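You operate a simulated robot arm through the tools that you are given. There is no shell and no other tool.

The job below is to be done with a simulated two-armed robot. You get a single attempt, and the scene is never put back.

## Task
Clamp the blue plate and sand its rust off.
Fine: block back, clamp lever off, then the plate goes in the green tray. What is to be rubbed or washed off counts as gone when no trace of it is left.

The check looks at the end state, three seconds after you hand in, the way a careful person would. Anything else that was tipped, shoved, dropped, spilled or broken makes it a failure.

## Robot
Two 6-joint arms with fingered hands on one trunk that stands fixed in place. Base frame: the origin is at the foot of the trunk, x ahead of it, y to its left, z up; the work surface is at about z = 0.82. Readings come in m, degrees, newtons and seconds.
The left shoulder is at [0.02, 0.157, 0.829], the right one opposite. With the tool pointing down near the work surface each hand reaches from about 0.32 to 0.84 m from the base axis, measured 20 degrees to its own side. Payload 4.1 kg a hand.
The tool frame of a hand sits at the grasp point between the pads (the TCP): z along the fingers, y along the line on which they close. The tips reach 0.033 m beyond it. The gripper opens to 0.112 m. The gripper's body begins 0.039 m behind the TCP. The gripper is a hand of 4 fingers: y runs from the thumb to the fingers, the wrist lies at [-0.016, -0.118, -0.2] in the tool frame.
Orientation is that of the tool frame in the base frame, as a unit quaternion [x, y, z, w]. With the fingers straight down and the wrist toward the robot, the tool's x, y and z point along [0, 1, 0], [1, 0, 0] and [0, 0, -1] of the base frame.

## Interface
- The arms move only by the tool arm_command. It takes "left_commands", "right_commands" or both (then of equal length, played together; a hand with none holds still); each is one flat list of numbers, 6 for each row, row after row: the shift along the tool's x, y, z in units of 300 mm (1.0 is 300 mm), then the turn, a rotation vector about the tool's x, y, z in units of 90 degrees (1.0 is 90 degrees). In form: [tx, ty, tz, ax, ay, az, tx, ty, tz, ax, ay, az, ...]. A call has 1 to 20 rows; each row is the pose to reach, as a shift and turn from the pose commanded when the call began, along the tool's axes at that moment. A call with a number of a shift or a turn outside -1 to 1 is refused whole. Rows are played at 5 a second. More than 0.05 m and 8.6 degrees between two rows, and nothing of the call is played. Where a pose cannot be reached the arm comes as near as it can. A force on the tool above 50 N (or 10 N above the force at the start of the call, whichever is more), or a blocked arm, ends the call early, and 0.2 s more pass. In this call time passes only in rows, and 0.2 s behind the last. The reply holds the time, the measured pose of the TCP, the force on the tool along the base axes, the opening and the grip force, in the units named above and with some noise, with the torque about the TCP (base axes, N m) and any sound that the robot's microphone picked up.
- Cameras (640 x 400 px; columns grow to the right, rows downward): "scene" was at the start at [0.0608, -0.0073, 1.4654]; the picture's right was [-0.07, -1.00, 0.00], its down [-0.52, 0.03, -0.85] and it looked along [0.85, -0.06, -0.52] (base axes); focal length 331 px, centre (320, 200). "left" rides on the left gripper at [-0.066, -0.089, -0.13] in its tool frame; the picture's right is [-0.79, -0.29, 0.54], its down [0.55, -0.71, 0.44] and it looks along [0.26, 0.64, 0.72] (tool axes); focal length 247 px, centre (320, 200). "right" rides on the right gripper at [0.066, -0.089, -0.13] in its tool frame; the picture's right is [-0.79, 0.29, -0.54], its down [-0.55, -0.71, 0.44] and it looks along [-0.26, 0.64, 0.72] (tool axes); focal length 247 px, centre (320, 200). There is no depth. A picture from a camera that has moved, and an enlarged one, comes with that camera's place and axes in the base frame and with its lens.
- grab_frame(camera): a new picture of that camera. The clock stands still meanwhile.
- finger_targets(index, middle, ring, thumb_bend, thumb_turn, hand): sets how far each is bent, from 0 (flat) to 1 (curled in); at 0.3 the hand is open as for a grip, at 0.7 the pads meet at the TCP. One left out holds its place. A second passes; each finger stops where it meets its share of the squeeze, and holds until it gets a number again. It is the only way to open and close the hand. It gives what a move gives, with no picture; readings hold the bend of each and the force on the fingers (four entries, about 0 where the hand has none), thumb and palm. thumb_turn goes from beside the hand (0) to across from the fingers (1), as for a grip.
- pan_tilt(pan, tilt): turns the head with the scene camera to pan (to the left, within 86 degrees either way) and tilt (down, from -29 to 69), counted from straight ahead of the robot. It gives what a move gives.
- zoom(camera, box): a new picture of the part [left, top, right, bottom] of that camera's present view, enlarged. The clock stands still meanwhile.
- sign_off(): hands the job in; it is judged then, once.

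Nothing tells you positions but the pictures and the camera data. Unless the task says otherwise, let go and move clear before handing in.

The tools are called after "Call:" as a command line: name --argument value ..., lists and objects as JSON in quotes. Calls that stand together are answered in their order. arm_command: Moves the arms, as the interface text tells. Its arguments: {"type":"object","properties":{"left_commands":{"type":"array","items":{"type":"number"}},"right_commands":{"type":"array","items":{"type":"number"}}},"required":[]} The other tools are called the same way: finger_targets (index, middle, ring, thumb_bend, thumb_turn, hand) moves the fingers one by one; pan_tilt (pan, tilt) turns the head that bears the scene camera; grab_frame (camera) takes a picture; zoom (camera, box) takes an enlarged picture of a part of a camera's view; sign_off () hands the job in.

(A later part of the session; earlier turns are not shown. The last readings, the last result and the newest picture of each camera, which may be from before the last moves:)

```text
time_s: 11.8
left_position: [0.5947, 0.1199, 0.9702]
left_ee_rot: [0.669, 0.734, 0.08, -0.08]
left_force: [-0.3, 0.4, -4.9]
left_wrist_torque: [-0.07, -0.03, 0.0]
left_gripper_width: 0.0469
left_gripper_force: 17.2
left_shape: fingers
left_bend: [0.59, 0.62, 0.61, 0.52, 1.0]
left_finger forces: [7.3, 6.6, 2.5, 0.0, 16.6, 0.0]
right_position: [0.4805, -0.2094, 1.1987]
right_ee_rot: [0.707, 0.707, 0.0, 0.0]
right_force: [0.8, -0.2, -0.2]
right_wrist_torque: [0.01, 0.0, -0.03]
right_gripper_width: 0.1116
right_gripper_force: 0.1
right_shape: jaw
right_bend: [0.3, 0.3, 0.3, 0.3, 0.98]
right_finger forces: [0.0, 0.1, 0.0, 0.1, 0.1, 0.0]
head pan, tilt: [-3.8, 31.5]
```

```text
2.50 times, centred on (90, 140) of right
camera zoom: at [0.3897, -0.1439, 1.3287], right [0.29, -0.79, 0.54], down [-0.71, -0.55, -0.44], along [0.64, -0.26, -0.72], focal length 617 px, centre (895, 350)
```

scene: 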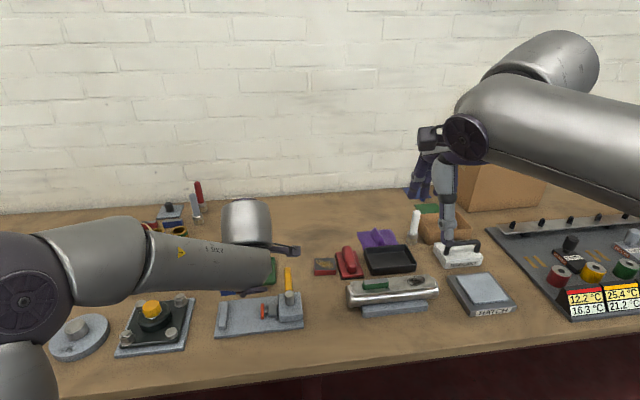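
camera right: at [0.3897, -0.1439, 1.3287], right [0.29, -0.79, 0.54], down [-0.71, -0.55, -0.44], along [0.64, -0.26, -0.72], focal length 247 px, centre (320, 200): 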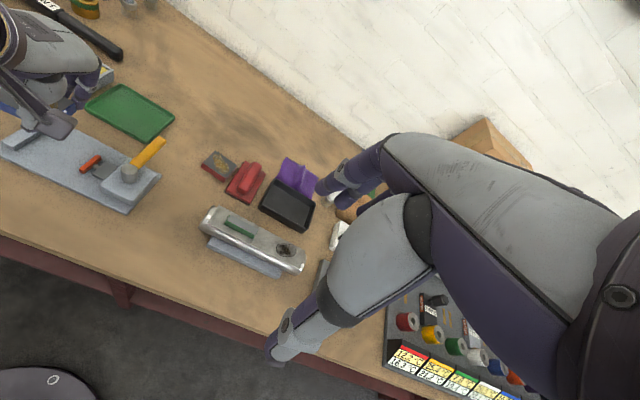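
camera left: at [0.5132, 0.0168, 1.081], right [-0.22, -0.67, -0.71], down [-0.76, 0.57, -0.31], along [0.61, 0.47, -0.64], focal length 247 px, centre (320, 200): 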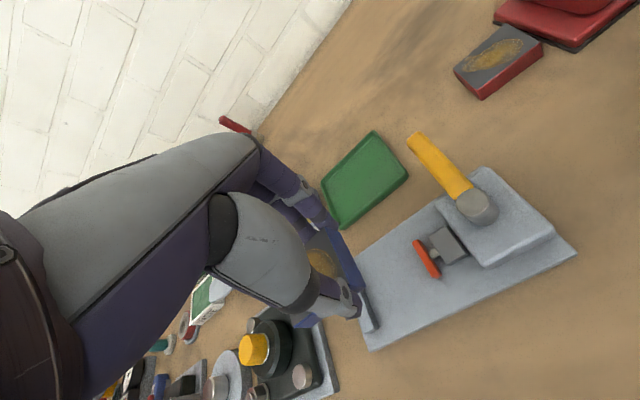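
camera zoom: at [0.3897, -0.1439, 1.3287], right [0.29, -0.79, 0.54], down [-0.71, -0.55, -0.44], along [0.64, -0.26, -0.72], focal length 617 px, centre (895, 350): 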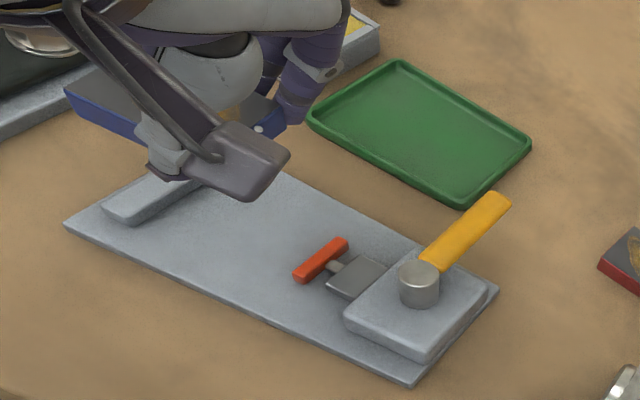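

The plate hangs level and parallel to the clamp, centred at about [0.586, 0.139]. The gap runs from the pad at y≈0.095 to the stop at y≈0.173, so I'll lower it most of the way with a 3 mm correction.

Call:
arm_command --left_commands '[-0.0185, 0.0015, 0.068, 0, 0, 0, -0.037, 0.003, 0.137, 0, 0, 0, -0.0555, 0.0045, 0.205, 0, 0, 0, -0.074, 0.006, 0.2733, 0, 0, 0]'

Call:
zoom --camera "scene" --box '[205, 265, 315, 340]'

Call:
zoom --camera "left" --box '[280, 200, 440, 360]'

Call:
zoom --camera "right" --box '[0, 60, 180, 220]'

```text
time_s: 12.8
left_position: [0.5964, 0.1142, 0.8852]
left_ee_rot: [0.669, 0.735, 0.079, -0.079]
left_force: [-0.9, -0.3, -4.5]
left_wrist_torque: [-0.09, -0.08, 0.01]
left_gripper_width: 0.0467
left_gripper_force: 16.7
left_shape: fingers
left_bend: [0.59, 0.62, 0.61, 0.52, 1.0]
left_finger forces: [7.3, 6.5, 2.6, 0.0, 16.7, 0.0]
right_position: [0.4794, -0.2096, 1.1993]
right_ee_rot: [0.707, 0.707, -0.001, 0.0]
right_force: [0.1, -0.7, -0.7]
right_wrist_torque: [-0.01, 0.0, 0.02]
right_gripper_width: 0.1116
right_gripper_force: 0.1
right_shape: jaw
right_bend: [0.3, 0.3, 0.3, 0.3, 0.98]
right_finger forces: [0.0, 0.1, 0.1, 0.0, 0.1, 0.1]
head pan, tilt: [-3.8, 31.5]
```

```text
5.33 times, centred on (260, 302) of scene
camera zoom: at [0.0607, -0.0073, 1.4655], right [-0.07, -1.0, 0.0], down [-0.52, 0.03, -0.85], along [0.85, -0.06, -0.52], focal length 1763 px, centre (640, -347)
```

zoom: 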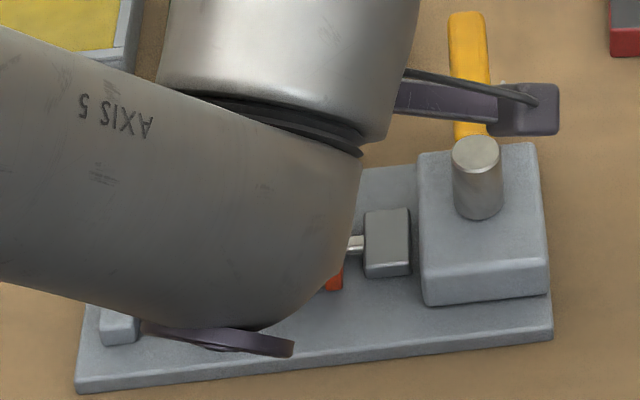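

```text
2.50 times, centred on (360, 280) of left
camera zoom: at [0.5152, 0.0121, 0.9956], right [-0.22, -0.67, -0.71], down [-0.76, 0.57, -0.31], along [0.61, 0.47, -0.64], focal length 617 px, centre (220, 0)
```

zoom: 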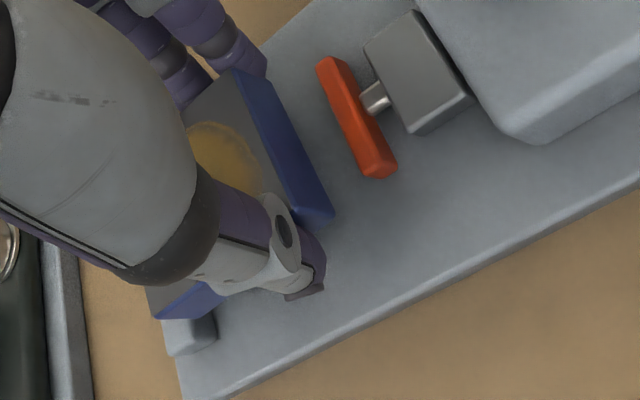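

```text
2.50 times, centred on (90, 140) of right
camera zoom: at [0.3894, -0.1437, 1.3288], right [0.29, -0.79, 0.54], down [-0.71, -0.55, -0.44], along [0.64, -0.26, -0.72], focal length 617 px, centre (895, 350)
```

zoom: 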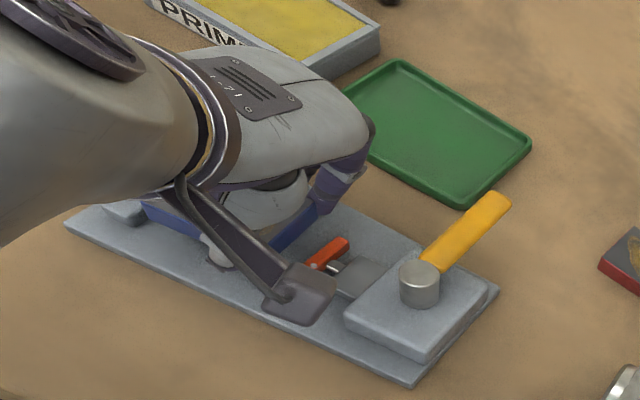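

I'm about 15 mm above the clamp base. I'll take close zooms from all three cameras to confirm the plate's tilt and its clearance from the stop before lowering further.

Call:
zoom --camera "right" --box '[15, 115, 115, 195]'

Call:
zoom --camera "left" --box '[300, 260, 400, 350]'

Call:
zoom --camera "scene" --box '[210, 305, 280, 340]'

```text
5.00 times, centred on (65, 155) of right
camera zoom: at [0.3894, -0.1437, 1.3288], right [0.29, -0.79, 0.54], down [-0.71, -0.55, -0.44], along [0.64, -0.26, -0.72], focal length 1235 px, centre (1595, 425)
```

zoom: 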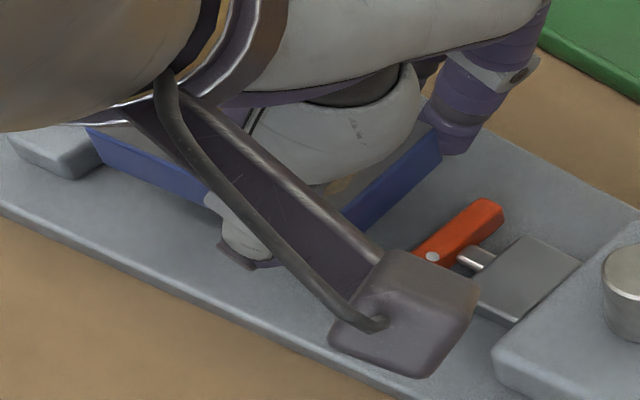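

```text
4.44 times, centred on (350, 305) of left
camera zoom: at [0.5152, 0.0121, 0.9956], right [-0.22, -0.67, -0.71], down [-0.76, 0.57, -0.31], along [0.61, 0.47, -0.64], focal length 1098 px, centre (187, -267)
```

zoom: 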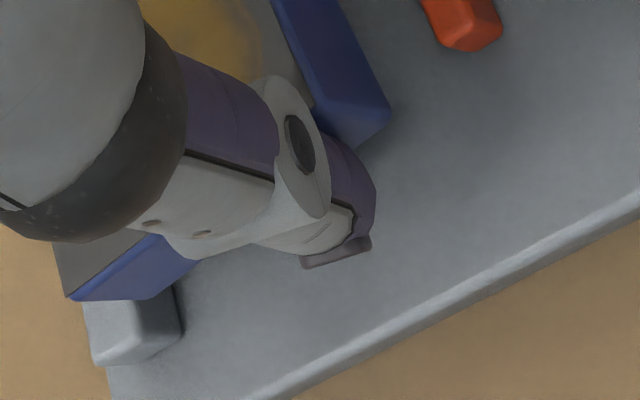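

```text
9.14 times, centred on (245, 322) of scene
camera zoom: at [0.0607, -0.0073, 1.4655], right [-0.07, -1.0, 0.0], down [-0.52, 0.03, -0.85], along [0.85, -0.06, -0.52], focal length 3022 px, centre (1006, -920)
```

zoom: 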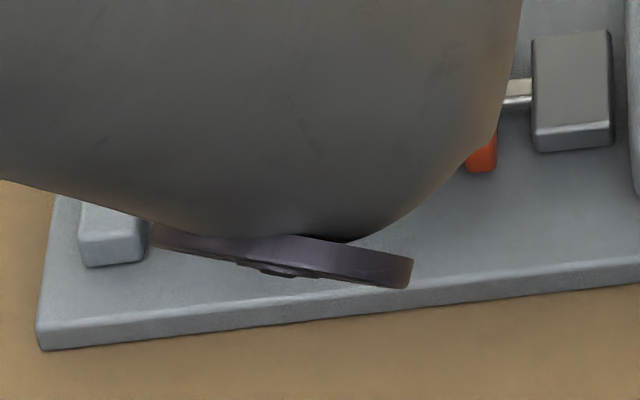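

The plate is level with 8–10 mm clearance on both sides, but about 3° over-yawed. I'll correct the yaw and lower gently until it touches.

Call:
arm_command --left_commands '[-0.004, 0, 0.018, 0, 0, 0.01, -0.008, 0, 0.036, 0, 0, 0.02, -0.0112, 0, 0.0486, 0, 0, 0.028]'

Call:
zoom --camera "left" --box '[280, 200, 440, 360]'

```text
time_s: 13.6
left_position: [0.5975, 0.115, 0.8715]
left_ee_rot: [0.685, 0.72, 0.077, -0.082]
left_force: [0.4, 0.0, -4.2]
left_wrist_torque: [-0.1, -0.03, 0.01]
left_gripper_width: 0.0467
left_gripper_force: 16.5
left_shape: fingers
left_bend: [0.59, 0.62, 0.61, 0.52, 1.0]
left_finger forces: [7.4, 6.5, 2.6, 0.0, 16.5, 0.0]
right_position: [0.4799, -0.2099, 1.2008]
right_ee_rot: [0.707, 0.707, 0.0, -0.001]
right_force: [0.4, -0.4, 0.2]
right_wrist_torque: [0.01, -0.01, -0.05]
right_gripper_width: 0.1116
right_gripper_force: 0.0
right_shape: jaw
right_bend: [0.3, 0.3, 0.3, 0.3, 0.98]
right_finger forces: [0.0, 0.0, 0.0, 0.0, 0.2, 0.0]
head pan, tilt: [-3.8, 31.5]
```

```text
2.50 times, centred on (360, 280) of left
camera zoom: at [0.5131, 0.0159, 0.9826], right [-0.25, -0.67, -0.7], down [-0.74, 0.6, -0.3], along [0.62, 0.44, -0.64], focal length 617 px, centre (220, 0)
```

zoom: 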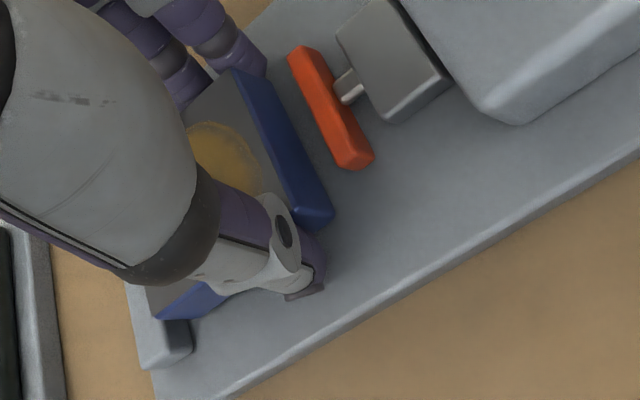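

No contact yet, and the left edge is only about 2 mm from the stop while the pad side has 12 mm. I'll shift 4 mm right and lower in small steps.

Call:
arm_command --left_commands '[-0.013, 0, -0.003, 0, 0, 0, -0.0152, 0, 0.0068, 0, 0, 0, -0.0167, 0, 0.0133, 0, 0, 0]'

Call:
zoom --camera "left" --box '[280, 200, 440, 360]'

```text
time_s: 14.4
left_position: [0.5972, 0.1112, 0.8688]
left_ee_rot: [0.685, 0.72, 0.079, -0.081]
left_force: [-0.9, -0.5, 5.2]
left_wrist_torque: [-0.19, -0.14, 0.0]
left_gripper_width: 0.0467
left_gripper_force: 20.4
left_shape: fingers
left_bend: [0.6, 0.62, 0.61, 0.52, 1.0]
left_finger forces: [16.3, 6.0, 2.4, 0.0, 17.4, 0.1]
right_position: [0.4788, -0.209, 1.1992]
right_ee_rot: [0.707, 0.708, 0.0, 0.001]
right_force: [-0.6, 0.9, -0.2]
right_wrist_torque: [0.01, 0.0, 0.01]
right_gripper_width: 0.1115
right_gripper_force: 0.0
right_shape: jaw
right_bend: [0.3, 0.3, 0.3, 0.3, 0.98]
right_finger forces: [0.1, 0.1, 0.1, 0.1, 0.1, 0.0]
head pan, tilt: [-3.8, 31.5]
```

```text
2.50 times, centred on (360, 280) of left
camera zoom: at [0.5126, 0.0123, 0.9796], right [-0.25, -0.66, -0.7], down [-0.74, 0.6, -0.3], along [0.62, 0.44, -0.64], focal length 617 px, centre (220, 0)
```

zoom: 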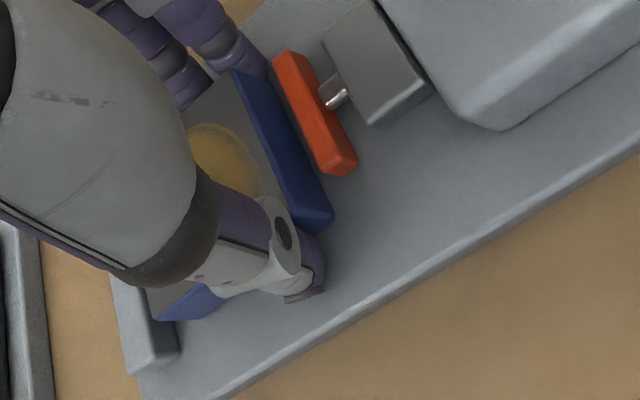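

It has touched down: the force changed from -4.5 to +5 N and the gaps on both sides look good. I'll release by opening the hand modestly.

Call:
finger_targets --hand "left" --index 0.4 --middle 0.4 --ring 0.4 --thumb_bend 0.38

Call:
zoom --camera "left" --box '[280, 200, 440, 360]'

```text
time_s: 15.4
left_position: [0.5977, 0.1108, 0.8675]
left_ee_rot: [0.685, 0.719, 0.079, -0.082]
left_force: [0.5, -0.7, 0.0]
left_wrist_torque: [0.01, -0.01, 0.0]
left_gripper_width: 0.0876
left_gripper_force: 0.1
left_shape: fingers
left_bend: [0.4, 0.4, 0.4, 0.38, 0.99]
left_finger forces: [0.0, 0.0, 0.1, 0.0, 0.1, 0.0]
right_position: [0.4789, -0.2094, 1.1985]
right_ee_rot: [0.707, 0.707, 0.0, -0.001]
right_force: [0.2, -0.6, -1.1]
right_wrist_torque: [-0.01, 0.03, -0.01]
right_gripper_width: 0.1115
right_gripper_force: 0.0
right_shape: jaw
right_bend: [0.3, 0.3, 0.3, 0.3, 0.98]
right_finger forces: [0.0, 0.0, 0.0, 0.0, 0.1, 0.0]
head pan, tilt: [-3.8, 31.5]
```

```text
2.50 times, centred on (360, 280) of left
camera zoom: at [0.5124, 0.0124, 0.9786], right [-0.25, -0.66, -0.7], down [-0.74, 0.6, -0.3], along [0.62, 0.44, -0.64], focal length 617 px, centre (220, 0)
```

zoom: 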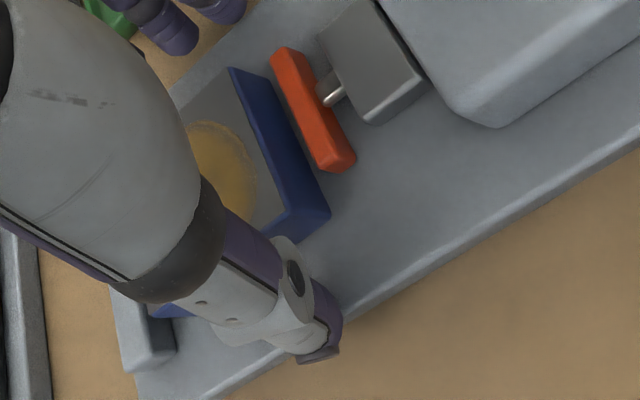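

The plate sits flat and free between the stop and the pad. I'll raise the hand straight up, level it, and move it to a point left of and above the lever tip.

Call:
arm_command --left_commands '[0.026, 0, -0.114, 0, 0, 0, 0.052, 0, -0.2275, 0, 0, 0, 0.0763, 0, -0.333, 0, 0, 0, 0.0466, 0.0595, -0.34, 0, -0.036, 0.0078, 0.0168, 0.119, -0.347, 0, -0.072, 0.0155, -0.013, 0.1785, -0.354, 0, -0.108, 0.0233, -0.0427, 0.238, -0.361, 0, -0.144, 0.031]'

Call:
grab_frame --camera "left"

Call:
zoom --camera "scene" --box '[200, 220, 350, 340]'

Call:
zoom --camera "right" --box '[0, 60, 200, 230]'

```text
time_s: 17.0
left_position: [0.6731, 0.0771, 0.9695]
left_ee_rot: [0.707, 0.707, -0.002, 0.0]
left_force: [0.5, 0.8, 0.1]
left_wrist_torque: [-0.01, -0.01, 0.02]
left_gripper_width: 0.0879
left_gripper_force: 0.1
left_shape: fingers
left_bend: [0.4, 0.4, 0.4, 0.38, 0.99]
left_finger forces: [0.1, 0.0, 0.0, 0.0, 0.1, 0.0]
right_position: [0.4786, -0.2095, 1.1986]
right_ee_rot: [0.707, 0.707, 0.0, 0.0]
right_force: [0.3, 0.4, 0.1]
right_wrist_torque: [-0.03, -0.02, 0.02]
right_gripper_width: 0.1117
right_gripper_force: 0.2
right_shape: jaw
right_bend: [0.3, 0.3, 0.3, 0.3, 0.98]
right_finger forces: [0.1, 0.0, 0.1, 0.0, 0.0, 0.0]
head pan, tilt: [-3.8, 31.5]
```

```text
taken
camera left: at [0.5837, 0.0117, 1.1001], right [-0.29, -0.79, -0.54], down [-0.71, 0.55, -0.43], along [0.64, 0.26, -0.72], focal length 247 px, centre (320, 200)
```

left: 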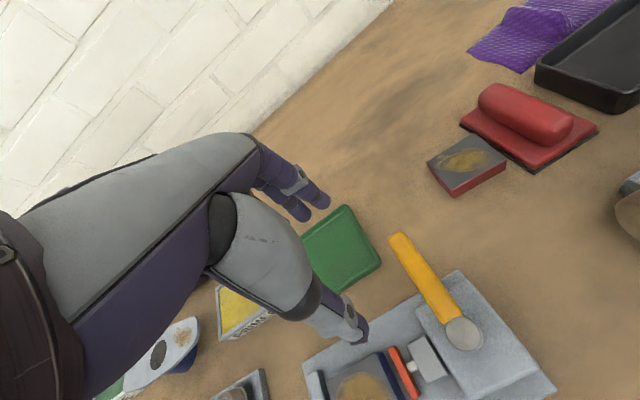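

```text
3.33 times, centred on (275, 280) of scene
camera zoom: at [0.0606, -0.0072, 1.4655], right [-0.07, -1.0, 0.0], down [-0.52, 0.03, -0.85], along [0.85, -0.06, -0.52], focal length 1102 px, centre (470, -67)
```

zoom: 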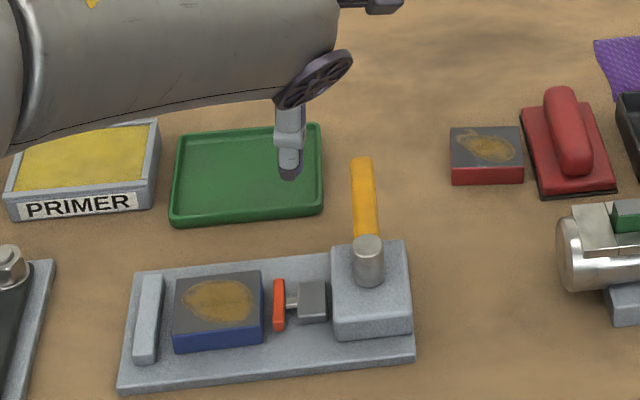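

```text
2.35 times, centred on (100, 145) of right
camera zoom: at [0.3892, -0.1437, 1.3289], right [0.29, -0.79, 0.54], down [-0.71, -0.55, -0.44], along [0.64, -0.26, -0.72], focal length 581 px, centre (838, 329)
```

zoom: 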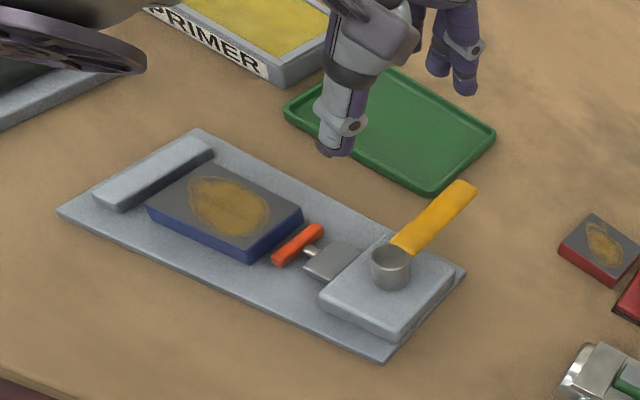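

The plate sits cleanly in the clamp, above the height of the stop and pad, with the rust facing up. I'll make a fist with the left hand to use as a pusher and look at its shape.

Call:
finger_targets --hand "left" --index 0.7 --middle 0.7 --ring 0.7 --thumb_bend 0.7

Call:
zoom --camera "left" --box '[240, 140, 500, 360]'

Call:
zoom --camera "right" --box '[60, 20, 220, 170]'

Call:
zoom --camera "scene" --box '[240, 210, 330, 300]'

```text
time_s: 18.0
left_position: [0.6728, 0.0777, 0.9687]
left_ee_rot: [0.706, 0.708, -0.003, -0.002]
left_force: [0.0, -0.1, -0.5]
left_wrist_torque: [0.0, -0.01, 0.0]
left_gripper_width: 0.0032
left_gripper_force: 0.0
left_shape: fingers
left_bend: [0.7, 0.7, 0.7, 0.7, 1.0]
left_finger forces: [0.0, 0.0, 0.0, 0.0, 0.0, 0.1]
right_position: [0.4789, -0.2098, 1.1978]
right_ee_rot: [0.707, 0.707, 0.0, 0.0]
right_force: [-0.5, -0.4, -0.3]
right_wrist_torque: [-0.01, 0.02, -0.01]
right_gripper_width: 0.1114
right_gripper_force: 0.1
right_shape: jaw
right_bend: [0.3, 0.3, 0.3, 0.3, 0.98]
right_finger forces: [0.0, 0.0, 0.1, 0.0, 0.1, 0.1]
head pan, tilt: [-3.8, 31.5]
```

```text
1.82 times, centred on (370, 250) of left
camera zoom: at [0.5836, 0.0115, 1.0998], right [-0.29, -0.79, -0.54], down [-0.71, 0.55, -0.43], along [0.64, 0.26, -0.72], focal length 449 px, centre (229, 109)
```

zoom: 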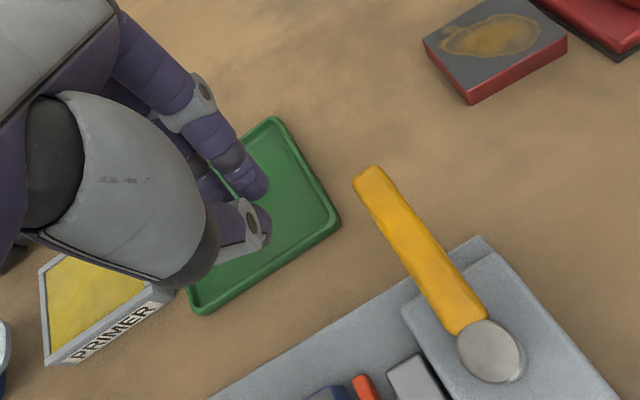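

```text
2.67 times, centred on (140, 95) of right
camera zoom: at [0.3894, -0.1437, 1.3288], right [0.29, -0.79, 0.54], down [-0.71, -0.55, -0.44], along [0.64, -0.26, -0.72], focal length 659 px, centre (800, 480)
```

zoom: 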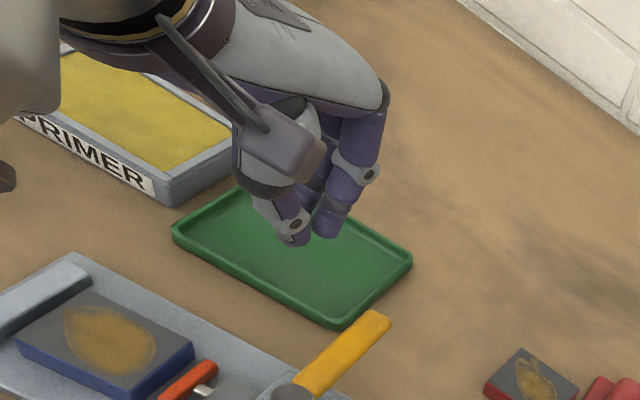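

```text
4.44 times, centred on (285, 255) of scene
camera zoom: at [0.0608, -0.0073, 1.4654], right [-0.07, -1.0, 0.0], down [-0.52, 0.03, -0.85], along [0.85, -0.06, -0.52], focal length 1469 px, centre (476, -44)
```

zoom: 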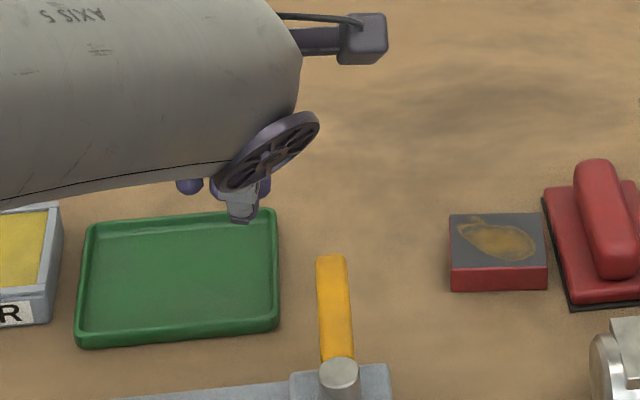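

The fist is compact. I'll lower it on the left side of the lever near its tip, stopping just short of contact.

Call:
arm_command --left_commands '[0, 0.0, 0.08, 0, 0, 0, 0, 0.0, 0.16, 0, 0, 0, 0, 0.0, 0.24, 0, 0, 0, -0.03, 0.0, 0.24, 0, 0, 0]'

Call:
zoom --camera "left" --box '[240, 140, 500, 360]'

Call:
zoom --camera "right" --box '[60, 80, 220, 220]'

Call:
zoom --camera "scene" --box '[240, 230, 330, 320]'

```text
time_s: 19.0
left_position: [0.6714, 0.0694, 0.8965]
left_ee_rot: [0.706, 0.708, -0.001, -0.002]
left_force: [0.5, 0.1, -0.7]
left_wrist_torque: [0.01, 0.01, 0.0]
left_gripper_width: 0.0029
left_gripper_force: 0.0
left_shape: fingers
left_bend: [0.7, 0.7, 0.7, 0.7, 1.0]
left_finger forces: [0.1, 0.0, 0.0, 0.0, 0.0, 0.1]
right_position: [0.4793, -0.2093, 1.1989]
right_ee_rot: [0.707, 0.707, 0.0, 0.0]
right_force: [-0.1, 0.7, 0.4]
right_wrist_torque: [0.0, 0.0, -0.02]
right_gripper_width: 0.1116
right_gripper_force: 0.1
right_shape: jaw
right_bend: [0.3, 0.3, 0.3, 0.3, 0.98]
right_finger forces: [0.0, 0.0, 0.0, 0.0, 0.0, 0.0]
head pan, tilt: [-3.8, 31.5]
```

```text
1.82 times, centred on (370, 250) of left
camera zoom: at [0.582, 0.0031, 1.0262], right [-0.29, -0.79, -0.54], down [-0.71, 0.55, -0.43], along [0.64, 0.26, -0.72], focal length 449 px, centre (229, 109)
```

zoom: 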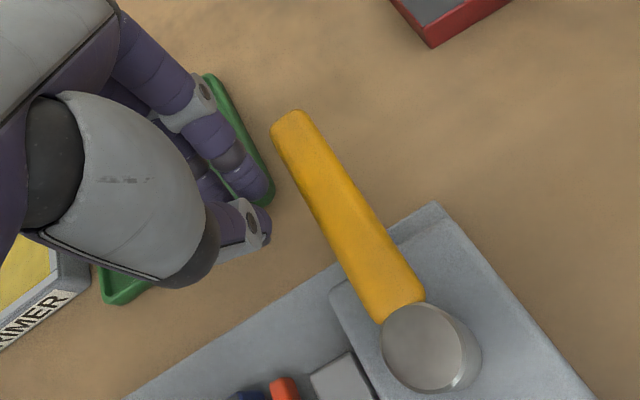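

```text
2.86 times, centred on (140, 150) of right
camera zoom: at [0.3894, -0.1437, 1.3288], right [0.29, -0.79, 0.54], down [-0.71, -0.55, -0.44], along [0.64, -0.26, -0.72], focal length 706 px, centre (834, 343)
```

zoom: 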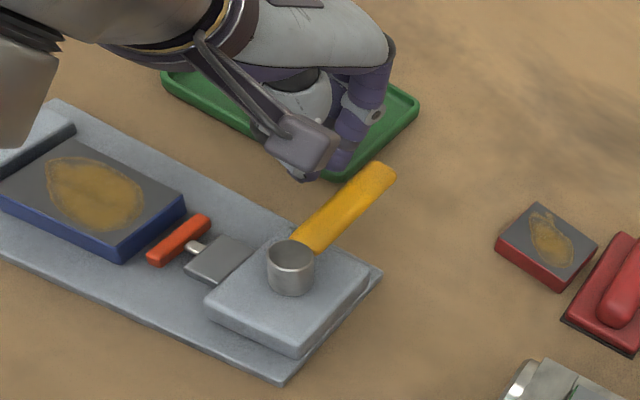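

```text
4.44 times, centred on (285, 275) of scene
camera zoom: at [0.0607, -0.0072, 1.4655], right [-0.07, -1.0, 0.0], down [-0.52, 0.03, -0.85], along [0.85, -0.06, -0.52], focal length 1469 px, centre (476, -133)
```

zoom: 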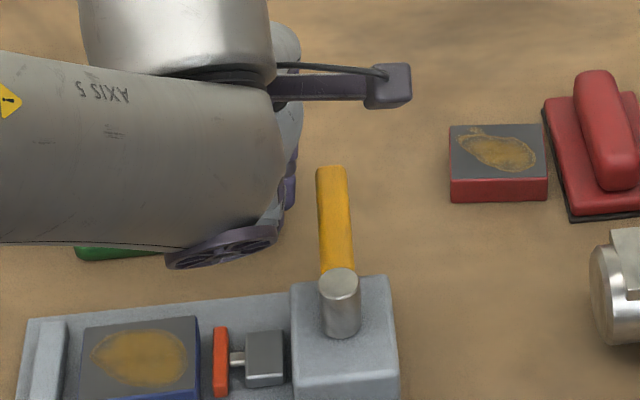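

The fist is just left of the lever. I'll try a small push to the right, about 15°, and watch the force and whether the pad advances.

Call:
arm_command --left_commands '[-0.036, 0, 0, 0, 0, 0, -0.07, 0.009, 0, 0, 0, 0, -0.104, 0.016, 0, 0, 0, 0]'

Call:
zoom --camera "scene" --box '[210, 240, 330, 340]'

Call:
zoom --camera "right" --box '[60, 80, 220, 220]'

```text
time_s: 19.8
left_position: [0.6752, 0.0366, 0.899]
left_ee_rot: [0.707, 0.707, -0.001, -0.001]
left_force: [0.1, 0.3, 0.4]
left_wrist_torque: [0.01, 0.02, 0.01]
left_gripper_width: 0.0028
left_gripper_force: 0.1
left_shape: fingers
left_bend: [0.7, 0.7, 0.7, 0.7, 1.0]
left_finger forces: [0.1, 0.2, 0.0, 0.0, 0.0, 0.1]
right_position: [0.4794, -0.2097, 1.1988]
right_ee_rot: [0.707, 0.707, 0.0, 0.0]
right_force: [0.0, 1.3, 0.4]
right_wrist_torque: [-0.01, 0.0, 0.02]
right_gripper_width: 0.1115
right_gripper_force: 0.0
right_shape: jaw
right_bend: [0.3, 0.3, 0.3, 0.3, 0.98]
right_finger forces: [0.1, 0.0, 0.0, 0.0, 0.1, 0.1]
head pan, tilt: [-3.8, 31.5]
```

```text
4.00 times, centred on (270, 290) of scene
camera zoom: at [0.0608, -0.0072, 1.4654], right [-0.07, -1.0, 0.0], down [-0.52, 0.03, -0.85], along [0.85, -0.06, -0.52], focal length 1322 px, centre (520, -160)
```

zoom: 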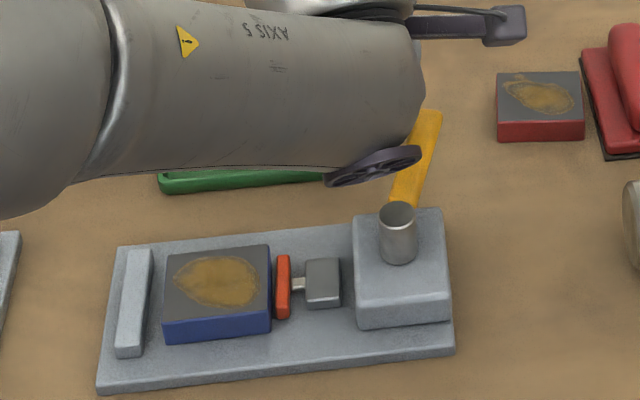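

```text
2.86 times, centred on (140, 150) of right
camera zoom: at [0.3893, -0.1437, 1.3288], right [0.29, -0.79, 0.54], down [-0.71, -0.55, -0.44], along [0.64, -0.26, -0.72], focal length 706 px, centre (834, 343)
```

zoom: 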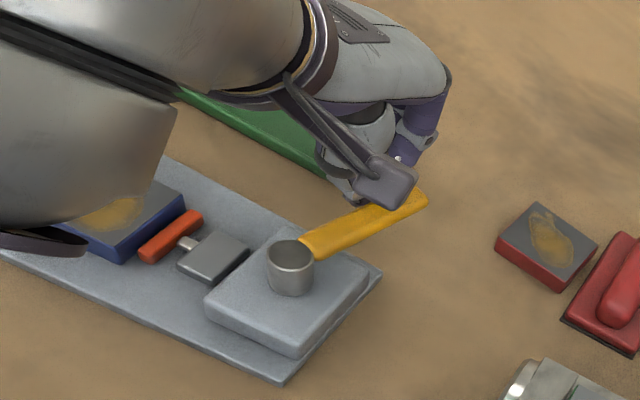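

The lever swings freely to the right and the pad advances toward the plate, so this is the clamping direction. I'll follow the arc further.

Call:
arm_command --left_commands '[-0.033, 0.003, 0, 0, 0, 0, -0.066, 0.003, 0, 0, 0, 0, -0.1, -0.005, 0, 0, 0, 0, -0.133, -0.015, 0, 0, 0, 0, -0.165, -0.033, 0, 0, 0, 0, -0.194, -0.051, 0, 0, 0, 0]'

Call:
zoom --camera "scene" --box '[210, 240, 330, 340]'

Call:
zoom --camera "right" --box '[40, 80, 240, 240]'

```text
time_s: 21.2
left_position: [0.66, -0.0227, 0.8967]
left_ee_rot: [0.707, 0.707, -0.002, -0.002]
left_force: [0.0, -0.2, 0.7]
left_wrist_torque: [-0.03, 0.01, 0.0]
left_gripper_width: 0.0023
left_gripper_force: 0.4
left_shape: fingers
left_bend: [0.7, 0.7, 0.7, 0.7, 1.0]
left_finger forces: [0.1, 0.0, 0.0, 0.0, 0.4, 0.1]
right_position: [0.4803, -0.209, 1.1989]
right_ee_rot: [0.707, 0.707, 0.0, 0.0]
right_force: [0.2, 0.4, 1.0]
right_wrist_torque: [-0.01, -0.02, 0.0]
right_gripper_width: 0.1116
right_gripper_force: 0.1
right_shape: jaw
right_bend: [0.3, 0.3, 0.3, 0.3, 0.98]
right_finger forces: [0.0, 0.0, 0.0, 0.0, 0.1, 0.0]
head pan, tilt: [-3.8, 31.5]
```

```text
4.00 times, centred on (270, 290) of scene
camera zoom: at [0.0608, -0.0072, 1.4654], right [-0.07, -1.0, 0.0], down [-0.52, 0.03, -0.85], along [0.85, -0.06, -0.52], focal length 1322 px, centre (520, -160)
```

zoom: 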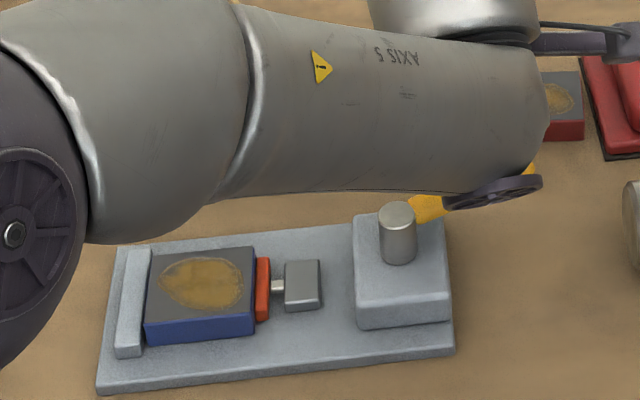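

```text
2.50 times, centred on (140, 160) of right
camera zoom: at [0.3894, -0.1438, 1.3288], right [0.29, -0.79, 0.54], down [-0.71, -0.55, -0.44], along [0.64, -0.26, -0.72], focal length 617 px, centre (770, 300)
```

zoom: 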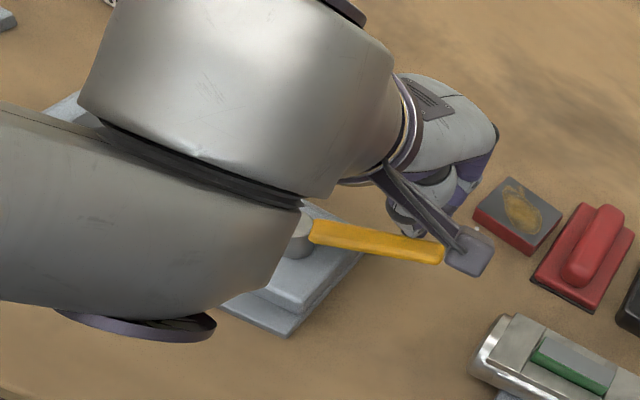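

The pad has pushed the plate nearly against the stop. I'll carry the lever on toward 90°, watching for resistance.

Call:
arm_command --left_commands '[-0.023, -0.025, 0, 0, 0, 0, -0.046, -0.05, 0, 0, 0, 0, -0.064, -0.081, 0, 0, 0, 0]'

Call:
zoom --camera "scene" --box '[210, 240, 330, 340]'

Call:
zoom --camera "right" --box '[40, 80, 240, 240]'

```text
time_s: 22.0
left_position: [0.6363, -0.0417, 0.8972]
left_ee_rot: [0.707, 0.708, -0.002, -0.002]
left_force: [0.7, 0.1, 0.5]
left_wrist_torque: [-0.01, 0.03, 0.0]
left_gripper_width: 0.0015
left_gripper_force: 0.9
left_shape: fingers
left_bend: [0.7, 0.7, 0.7, 0.71, 1.0]
left_finger forces: [0.1, 0.1, 0.0, 0.1, 1.5, 0.1]
right_position: [0.4787, -0.2092, 1.1988]
right_ee_rot: [0.707, 0.707, 0.0, 0.0]
right_force: [-0.8, -0.6, -0.3]
right_wrist_torque: [-0.03, 0.0, -0.03]
right_gripper_width: 0.1118
right_gripper_force: 0.0
right_shape: jaw
right_bend: [0.3, 0.3, 0.3, 0.3, 0.98]
right_finger forces: [0.0, 0.0, 0.0, 0.1, 0.1, 0.0]
head pan, tilt: [-3.8, 31.5]
```

```text
4.00 times, centred on (270, 290) of scene
camera zoom: at [0.0609, -0.0072, 1.4654], right [-0.07, -1.0, 0.0], down [-0.52, 0.03, -0.85], along [0.85, -0.06, -0.52], focal length 1322 px, centre (520, -160)
```

zoom: 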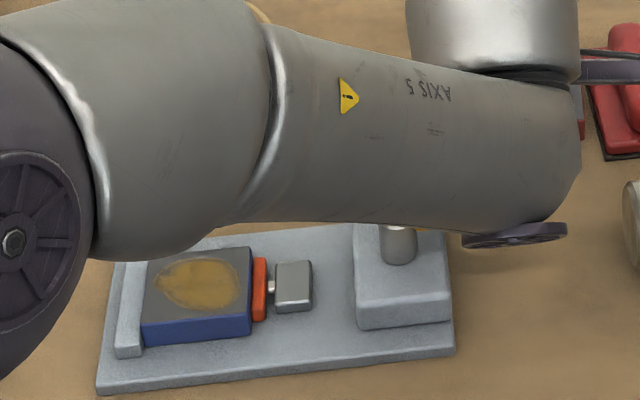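

```text
2.50 times, centred on (140, 160) of right
camera zoom: at [0.3894, -0.1438, 1.3288], right [0.29, -0.79, 0.54], down [-0.71, -0.55, -0.44], along [0.64, -0.26, -0.72], focal length 617 px, centre (770, 300)
```

zoom: 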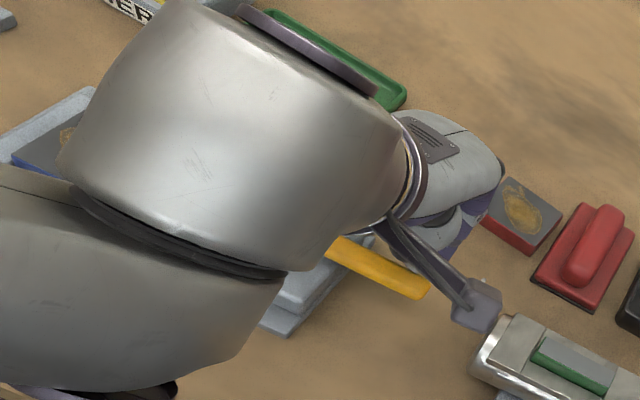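

The plate is against the stop and the pad's spring is starting to compress. I'll push in smaller steps toward 90° and beyond.

Call:
arm_command --left_commands '[-0.008, -0.015, 0, 0, 0, 0, -0.018, -0.033, 0, 0, 0, 0, -0.026, -0.055, 0, 0, 0, 0]'

Call:
zoom --camera "scene" --box '[210, 280, 310, 340]'

Call:
zoom --camera "right" --box '[40, 80, 240, 240]'

Call:
zoom --camera "left" --box '[240, 140, 500, 400]'

```text
time_s: 22.8
left_position: [0.6217, -0.0457, 0.9008]
left_ee_rot: [0.706, 0.708, -0.001, 0.0]
left_force: [23.4, 5.7, 9.0]
left_wrist_torque: [0.09, -0.21, -0.06]
left_gripper_width: 0.0001
left_gripper_force: 17.0
left_shape: fingers
left_bend: [0.67, 0.67, 0.7, 0.75, 1.0]
left_finger forces: [0.0, 0.0, 0.1, 0.0, 32.9, 0.1]
right_position: [0.4803, -0.2093, 1.199]
right_ee_rot: [0.707, 0.707, 0.0, 0.0]
right_force: [1.0, -0.4, -0.4]
right_wrist_torque: [-0.01, -0.04, -0.02]
right_gripper_width: 0.1115
right_gripper_force: 0.1
right_shape: jaw
right_bend: [0.3, 0.3, 0.3, 0.3, 0.98]
right_finger forces: [0.0, 0.1, 0.0, 0.0, 0.1, 0.1]
head pan, tilt: [-3.8, 31.5]
```

```text
6.40 times, centred on (260, 310) of scene
camera zoom: at [0.0614, -0.007, 1.4654], right [-0.07, -1.0, 0.0], down [-0.52, 0.03, -0.85], along [0.85, -0.06, -0.52], focal length 2116 px, centre (704, -504)
```

zoom: 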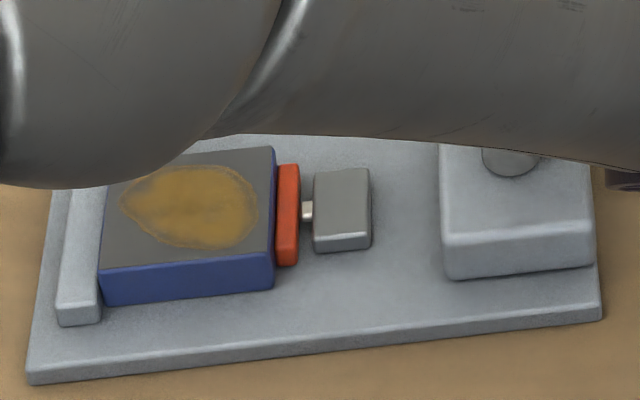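

```text
2.50 times, centred on (140, 160) of right
camera zoom: at [0.39, -0.1434, 1.3287], right [0.29, -0.79, 0.54], down [-0.71, -0.55, -0.43], along [0.64, -0.26, -0.72], focal length 617 px, centre (770, 300)
```

zoom: 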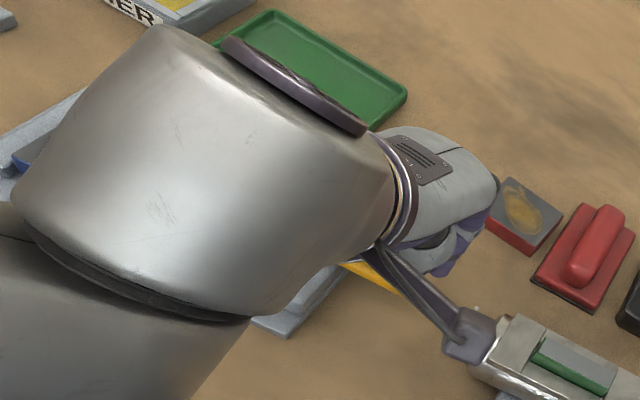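

```text
1.54 times, centred on (370, 270) of left
camera zoom: at [0.5316, -0.1128, 1.0301], right [-0.28, -0.79, -0.54], down [-0.71, 0.55, -0.44], along [0.64, 0.26, -0.72], focal length 380 px, centre (243, 92)
```

zoom: 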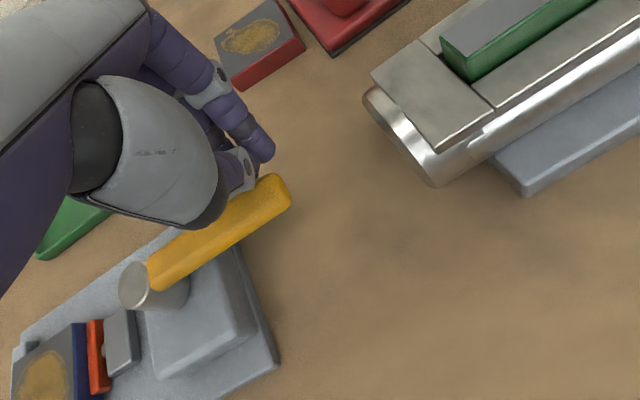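

The force has risen to about 23 N at roughly 87° of swing, so the spring or end stop is engaging. I'll push 4 mm more to see if it moves or is at its end.

Call:
arm_command --left_commands '[-0.002, -0.007, 0, 0, 0, 0, -0.003, -0.013, 0, 0, 0, 0]'

Call:
zoom --camera "left" --box '[240, 140, 500, 400]'

Call:
zoom --camera "scene" --box '[210, 280, 310, 340]'

```text
time_s: 23.4
left_position: [0.617, -0.0492, 0.9006]
left_ee_rot: [0.706, 0.708, -0.001, 0.001]
left_force: [29.6, 9.2, 12.7]
left_wrist_torque: [0.18, -0.33, -0.11]
left_gripper_width: 0.0
left_gripper_force: 20.7
left_shape: fingers
left_bend: [0.66, 0.66, 0.7, 0.76, 1.0]
left_finger forces: [0.0, 0.0, 0.1, 0.0, 41.1, 0.1]
right_position: [0.4799, -0.2099, 1.1977]
right_ee_rot: [0.706, 0.708, 0.0, 0.0]
right_force: [-0.3, -0.3, -0.2]
right_wrist_torque: [0.01, 0.01, 0.03]
right_gripper_width: 0.1113
right_gripper_force: 0.1
right_shape: jaw
right_bend: [0.3, 0.3, 0.3, 0.3, 0.98]
right_finger forces: [0.0, 0.1, 0.1, 0.1, 0.0, 0.1]
head pan, tilt: [-3.8, 31.5]
```

```text
1.54 times, centred on (370, 270) of left
camera zoom: at [0.5285, -0.1147, 1.0295], right [-0.28, -0.79, -0.54], down [-0.71, 0.55, -0.44], along [0.64, 0.26, -0.72], focal length 380 px, centre (243, 92)
```

zoom: 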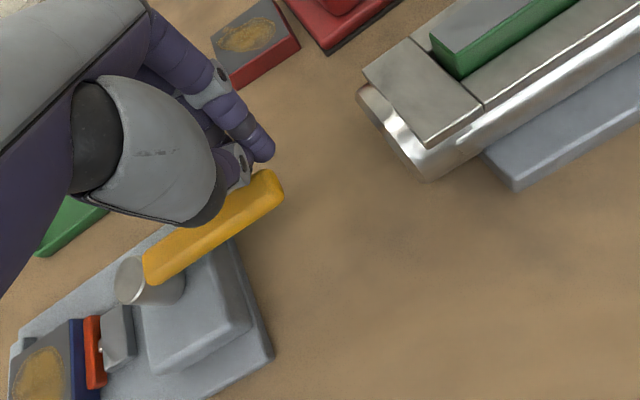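

```text
6.40 times, centred on (260, 310) of scene
camera zoom: at [0.0615, -0.0069, 1.4654], right [-0.07, -1.0, 0.0], down [-0.52, 0.03, -0.85], along [0.85, -0.06, -0.52], focal length 2116 px, centre (704, -504)
```

zoom: 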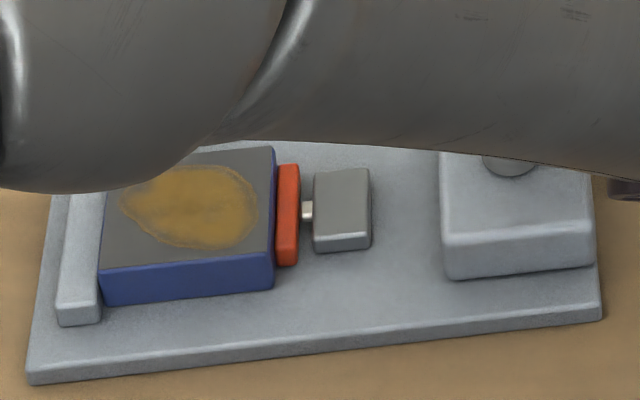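

The lever no longer moves while the fingers flex, so it's at its end stop. I'll back the fist off and see whether the lever and the clamp hold.

Call:
arm_command --left_commands '[0, 0.03, 0, 0, 0, 0, 0, 0.08, 0, 0, 0, 0, 0, 0.14, 0, 0, 0, 0, 0, 0.14, -0.1, 0, 0, 0, 0, 0.14, -0.24, 0, 0, 0]'

Call:
zoom --camera "left" --box '[200, 100, 560, 400]'

Call:
zoom --camera "scene" --box '[210, 250, 330, 340]'

```text
time_s: 24.6
left_position: [0.6586, -0.0491, 0.9689]
left_ee_rot: [0.707, 0.707, -0.002, -0.003]
left_force: [-0.3, 0.1, -0.2]
left_wrist_torque: [-0.01, 0.02, -0.02]
left_gripper_width: 0.0027
left_gripper_force: 0.1
left_shape: fingers
left_bend: [0.7, 0.7, 0.7, 0.7, 1.0]
left_finger forces: [0.0, 0.0, 0.0, 0.0, 0.0, 0.1]
right_position: [0.4811, -0.2096, 1.1985]
right_ee_rot: [0.707, 0.707, -0.001, 0.0]
right_force: [0.5, -0.8, 0.1]
right_wrist_torque: [0.0, -0.02, 0.0]
right_gripper_width: 0.1114
right_gripper_force: 0.1
right_shape: jaw
right_bend: [0.3, 0.3, 0.3, 0.3, 0.98]
right_finger forces: [0.0, 0.0, 0.0, 0.0, 0.0, 0.1]
head pan, tilt: [-3.8, 31.5]
```

```text
1.33 times, centred on (380, 250) of left
camera zoom: at [0.5693, -0.1148, 1.0998], right [-0.29, -0.79, -0.54], down [-0.71, 0.55, -0.43], along [0.64, 0.26, -0.73], focal length 329 px, centre (240, 133)
```

zoom: 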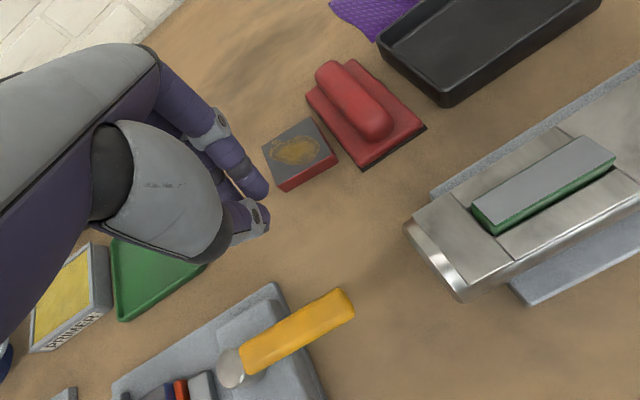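

```text
4.44 times, centred on (270, 295) of scene
camera zoom: at [0.061, -0.0073, 1.4654], right [-0.07, -1.0, 0.0], down [-0.52, 0.03, -0.85], along [0.85, -0.06, -0.52], focal length 1469 px, centre (542, -222)
```

zoom: 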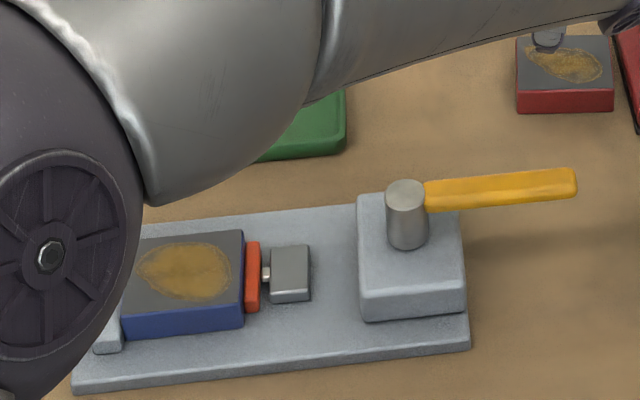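

The lever stays over and the plate is clamped firmly. I'll retract the left arm up and to the left so the right hand has room to work.

Call:
arm_command --left_commands '[0, 0, -0.15, 0, 0, 0, 0, 0, -0.3, 0, 0, 0, 0, 0, -0.45, 0, 0, 0, 0.111, -0.0815, -0.467, 0, 0, 0, 0.222, -0.163, -0.483, 0, 0, 0, 0.333, -0.244, -0.5, 0, 0, 0, 0.444, -0.326, -0.517, 0, 0, 0, 0.556, -0.407, -0.533, 0, 0, 0, 0.667, -0.489, -0.55, 0, 0, 0, 0.778, -0.57, -0.567, 0, 0, 0, 0.889, -0.652, -0.583, 0, 0, 0, 1.0, -0.733, -0.6, 0, 0, 0]'

Call:
grab_frame --camera "scene"

Call:
zoom --camera "scene" --box '[310, 220, 420, 300]'

Call:
zoom --camera "scene" --box '[205, 255, 335, 340]'

```text
time_s: 27.2
left_position: [0.4391, 0.2522, 1.1516]
left_ee_rot: [0.708, 0.706, -0.002, -0.002]
left_force: [-0.5, -0.7, -1.6]
left_wrist_torque: [0.03, 0.04, 0.04]
left_gripper_width: 0.0028
left_gripper_force: 0.0
left_shape: fingers
left_bend: [0.7, 0.7, 0.7, 0.7, 1.0]
left_finger forces: [0.1, 0.0, 0.0, 0.1, 0.0, 0.0]
right_position: [0.4806, -0.2097, 1.1989]
right_ee_rot: [0.708, 0.706, 0.0, 0.0]
right_force: [0.7, 0.4, -0.5]
right_wrist_torque: [0.01, 0.02, 0.03]
right_gripper_width: 0.1119
right_gripper_force: 0.0
right_shape: jaw
right_bend: [0.3, 0.3, 0.3, 0.3, 0.98]
right_finger forces: [0.1, 0.0, 0.0, 0.0, 0.1, 0.1]
head pan, tilt: [-3.8, 31.5]
```

```text
taken
```

scene: 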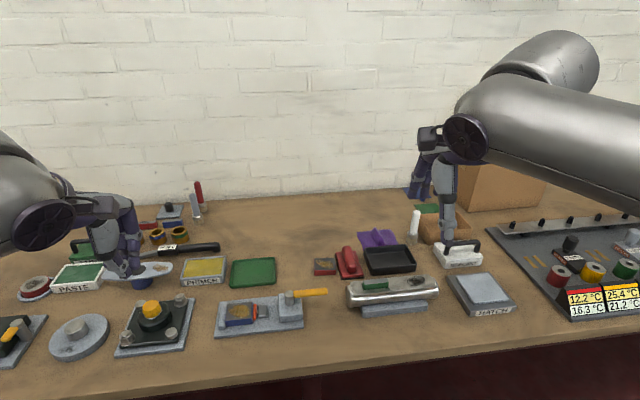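

```text
5.00 times, centred on (365, 260) of scene
camera zoom: at [0.0612, -0.0076, 1.4654], right [-0.07, -1.0, 0.0], down [-0.52, 0.04, -0.85], along [0.85, -0.06, -0.52], focal length 1653 px, centre (95, -100)
```

zoom: 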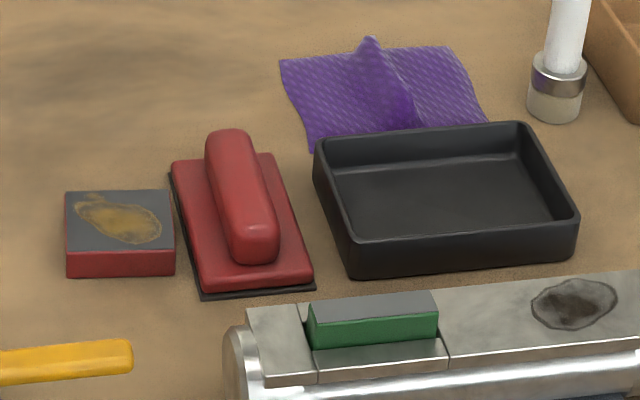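

```text
4.71 times, centred on (270, 298) of scene
camera zoom: at [0.0612, -0.0076, 1.4654], right [-0.07, -1.0, 0.0], down [-0.52, 0.04, -0.85], along [0.85, -0.06, -0.52], focal length 1556 px, centre (555, -259)
```

zoom: 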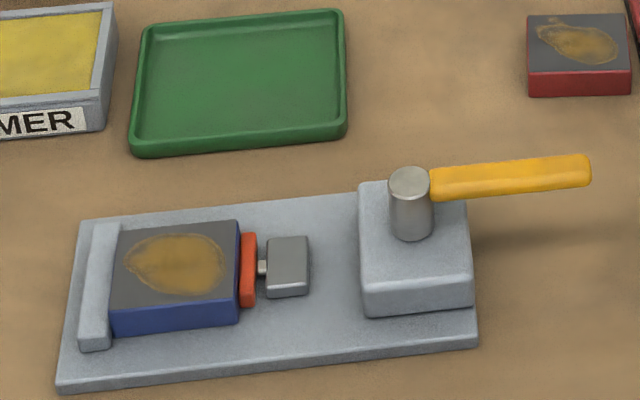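

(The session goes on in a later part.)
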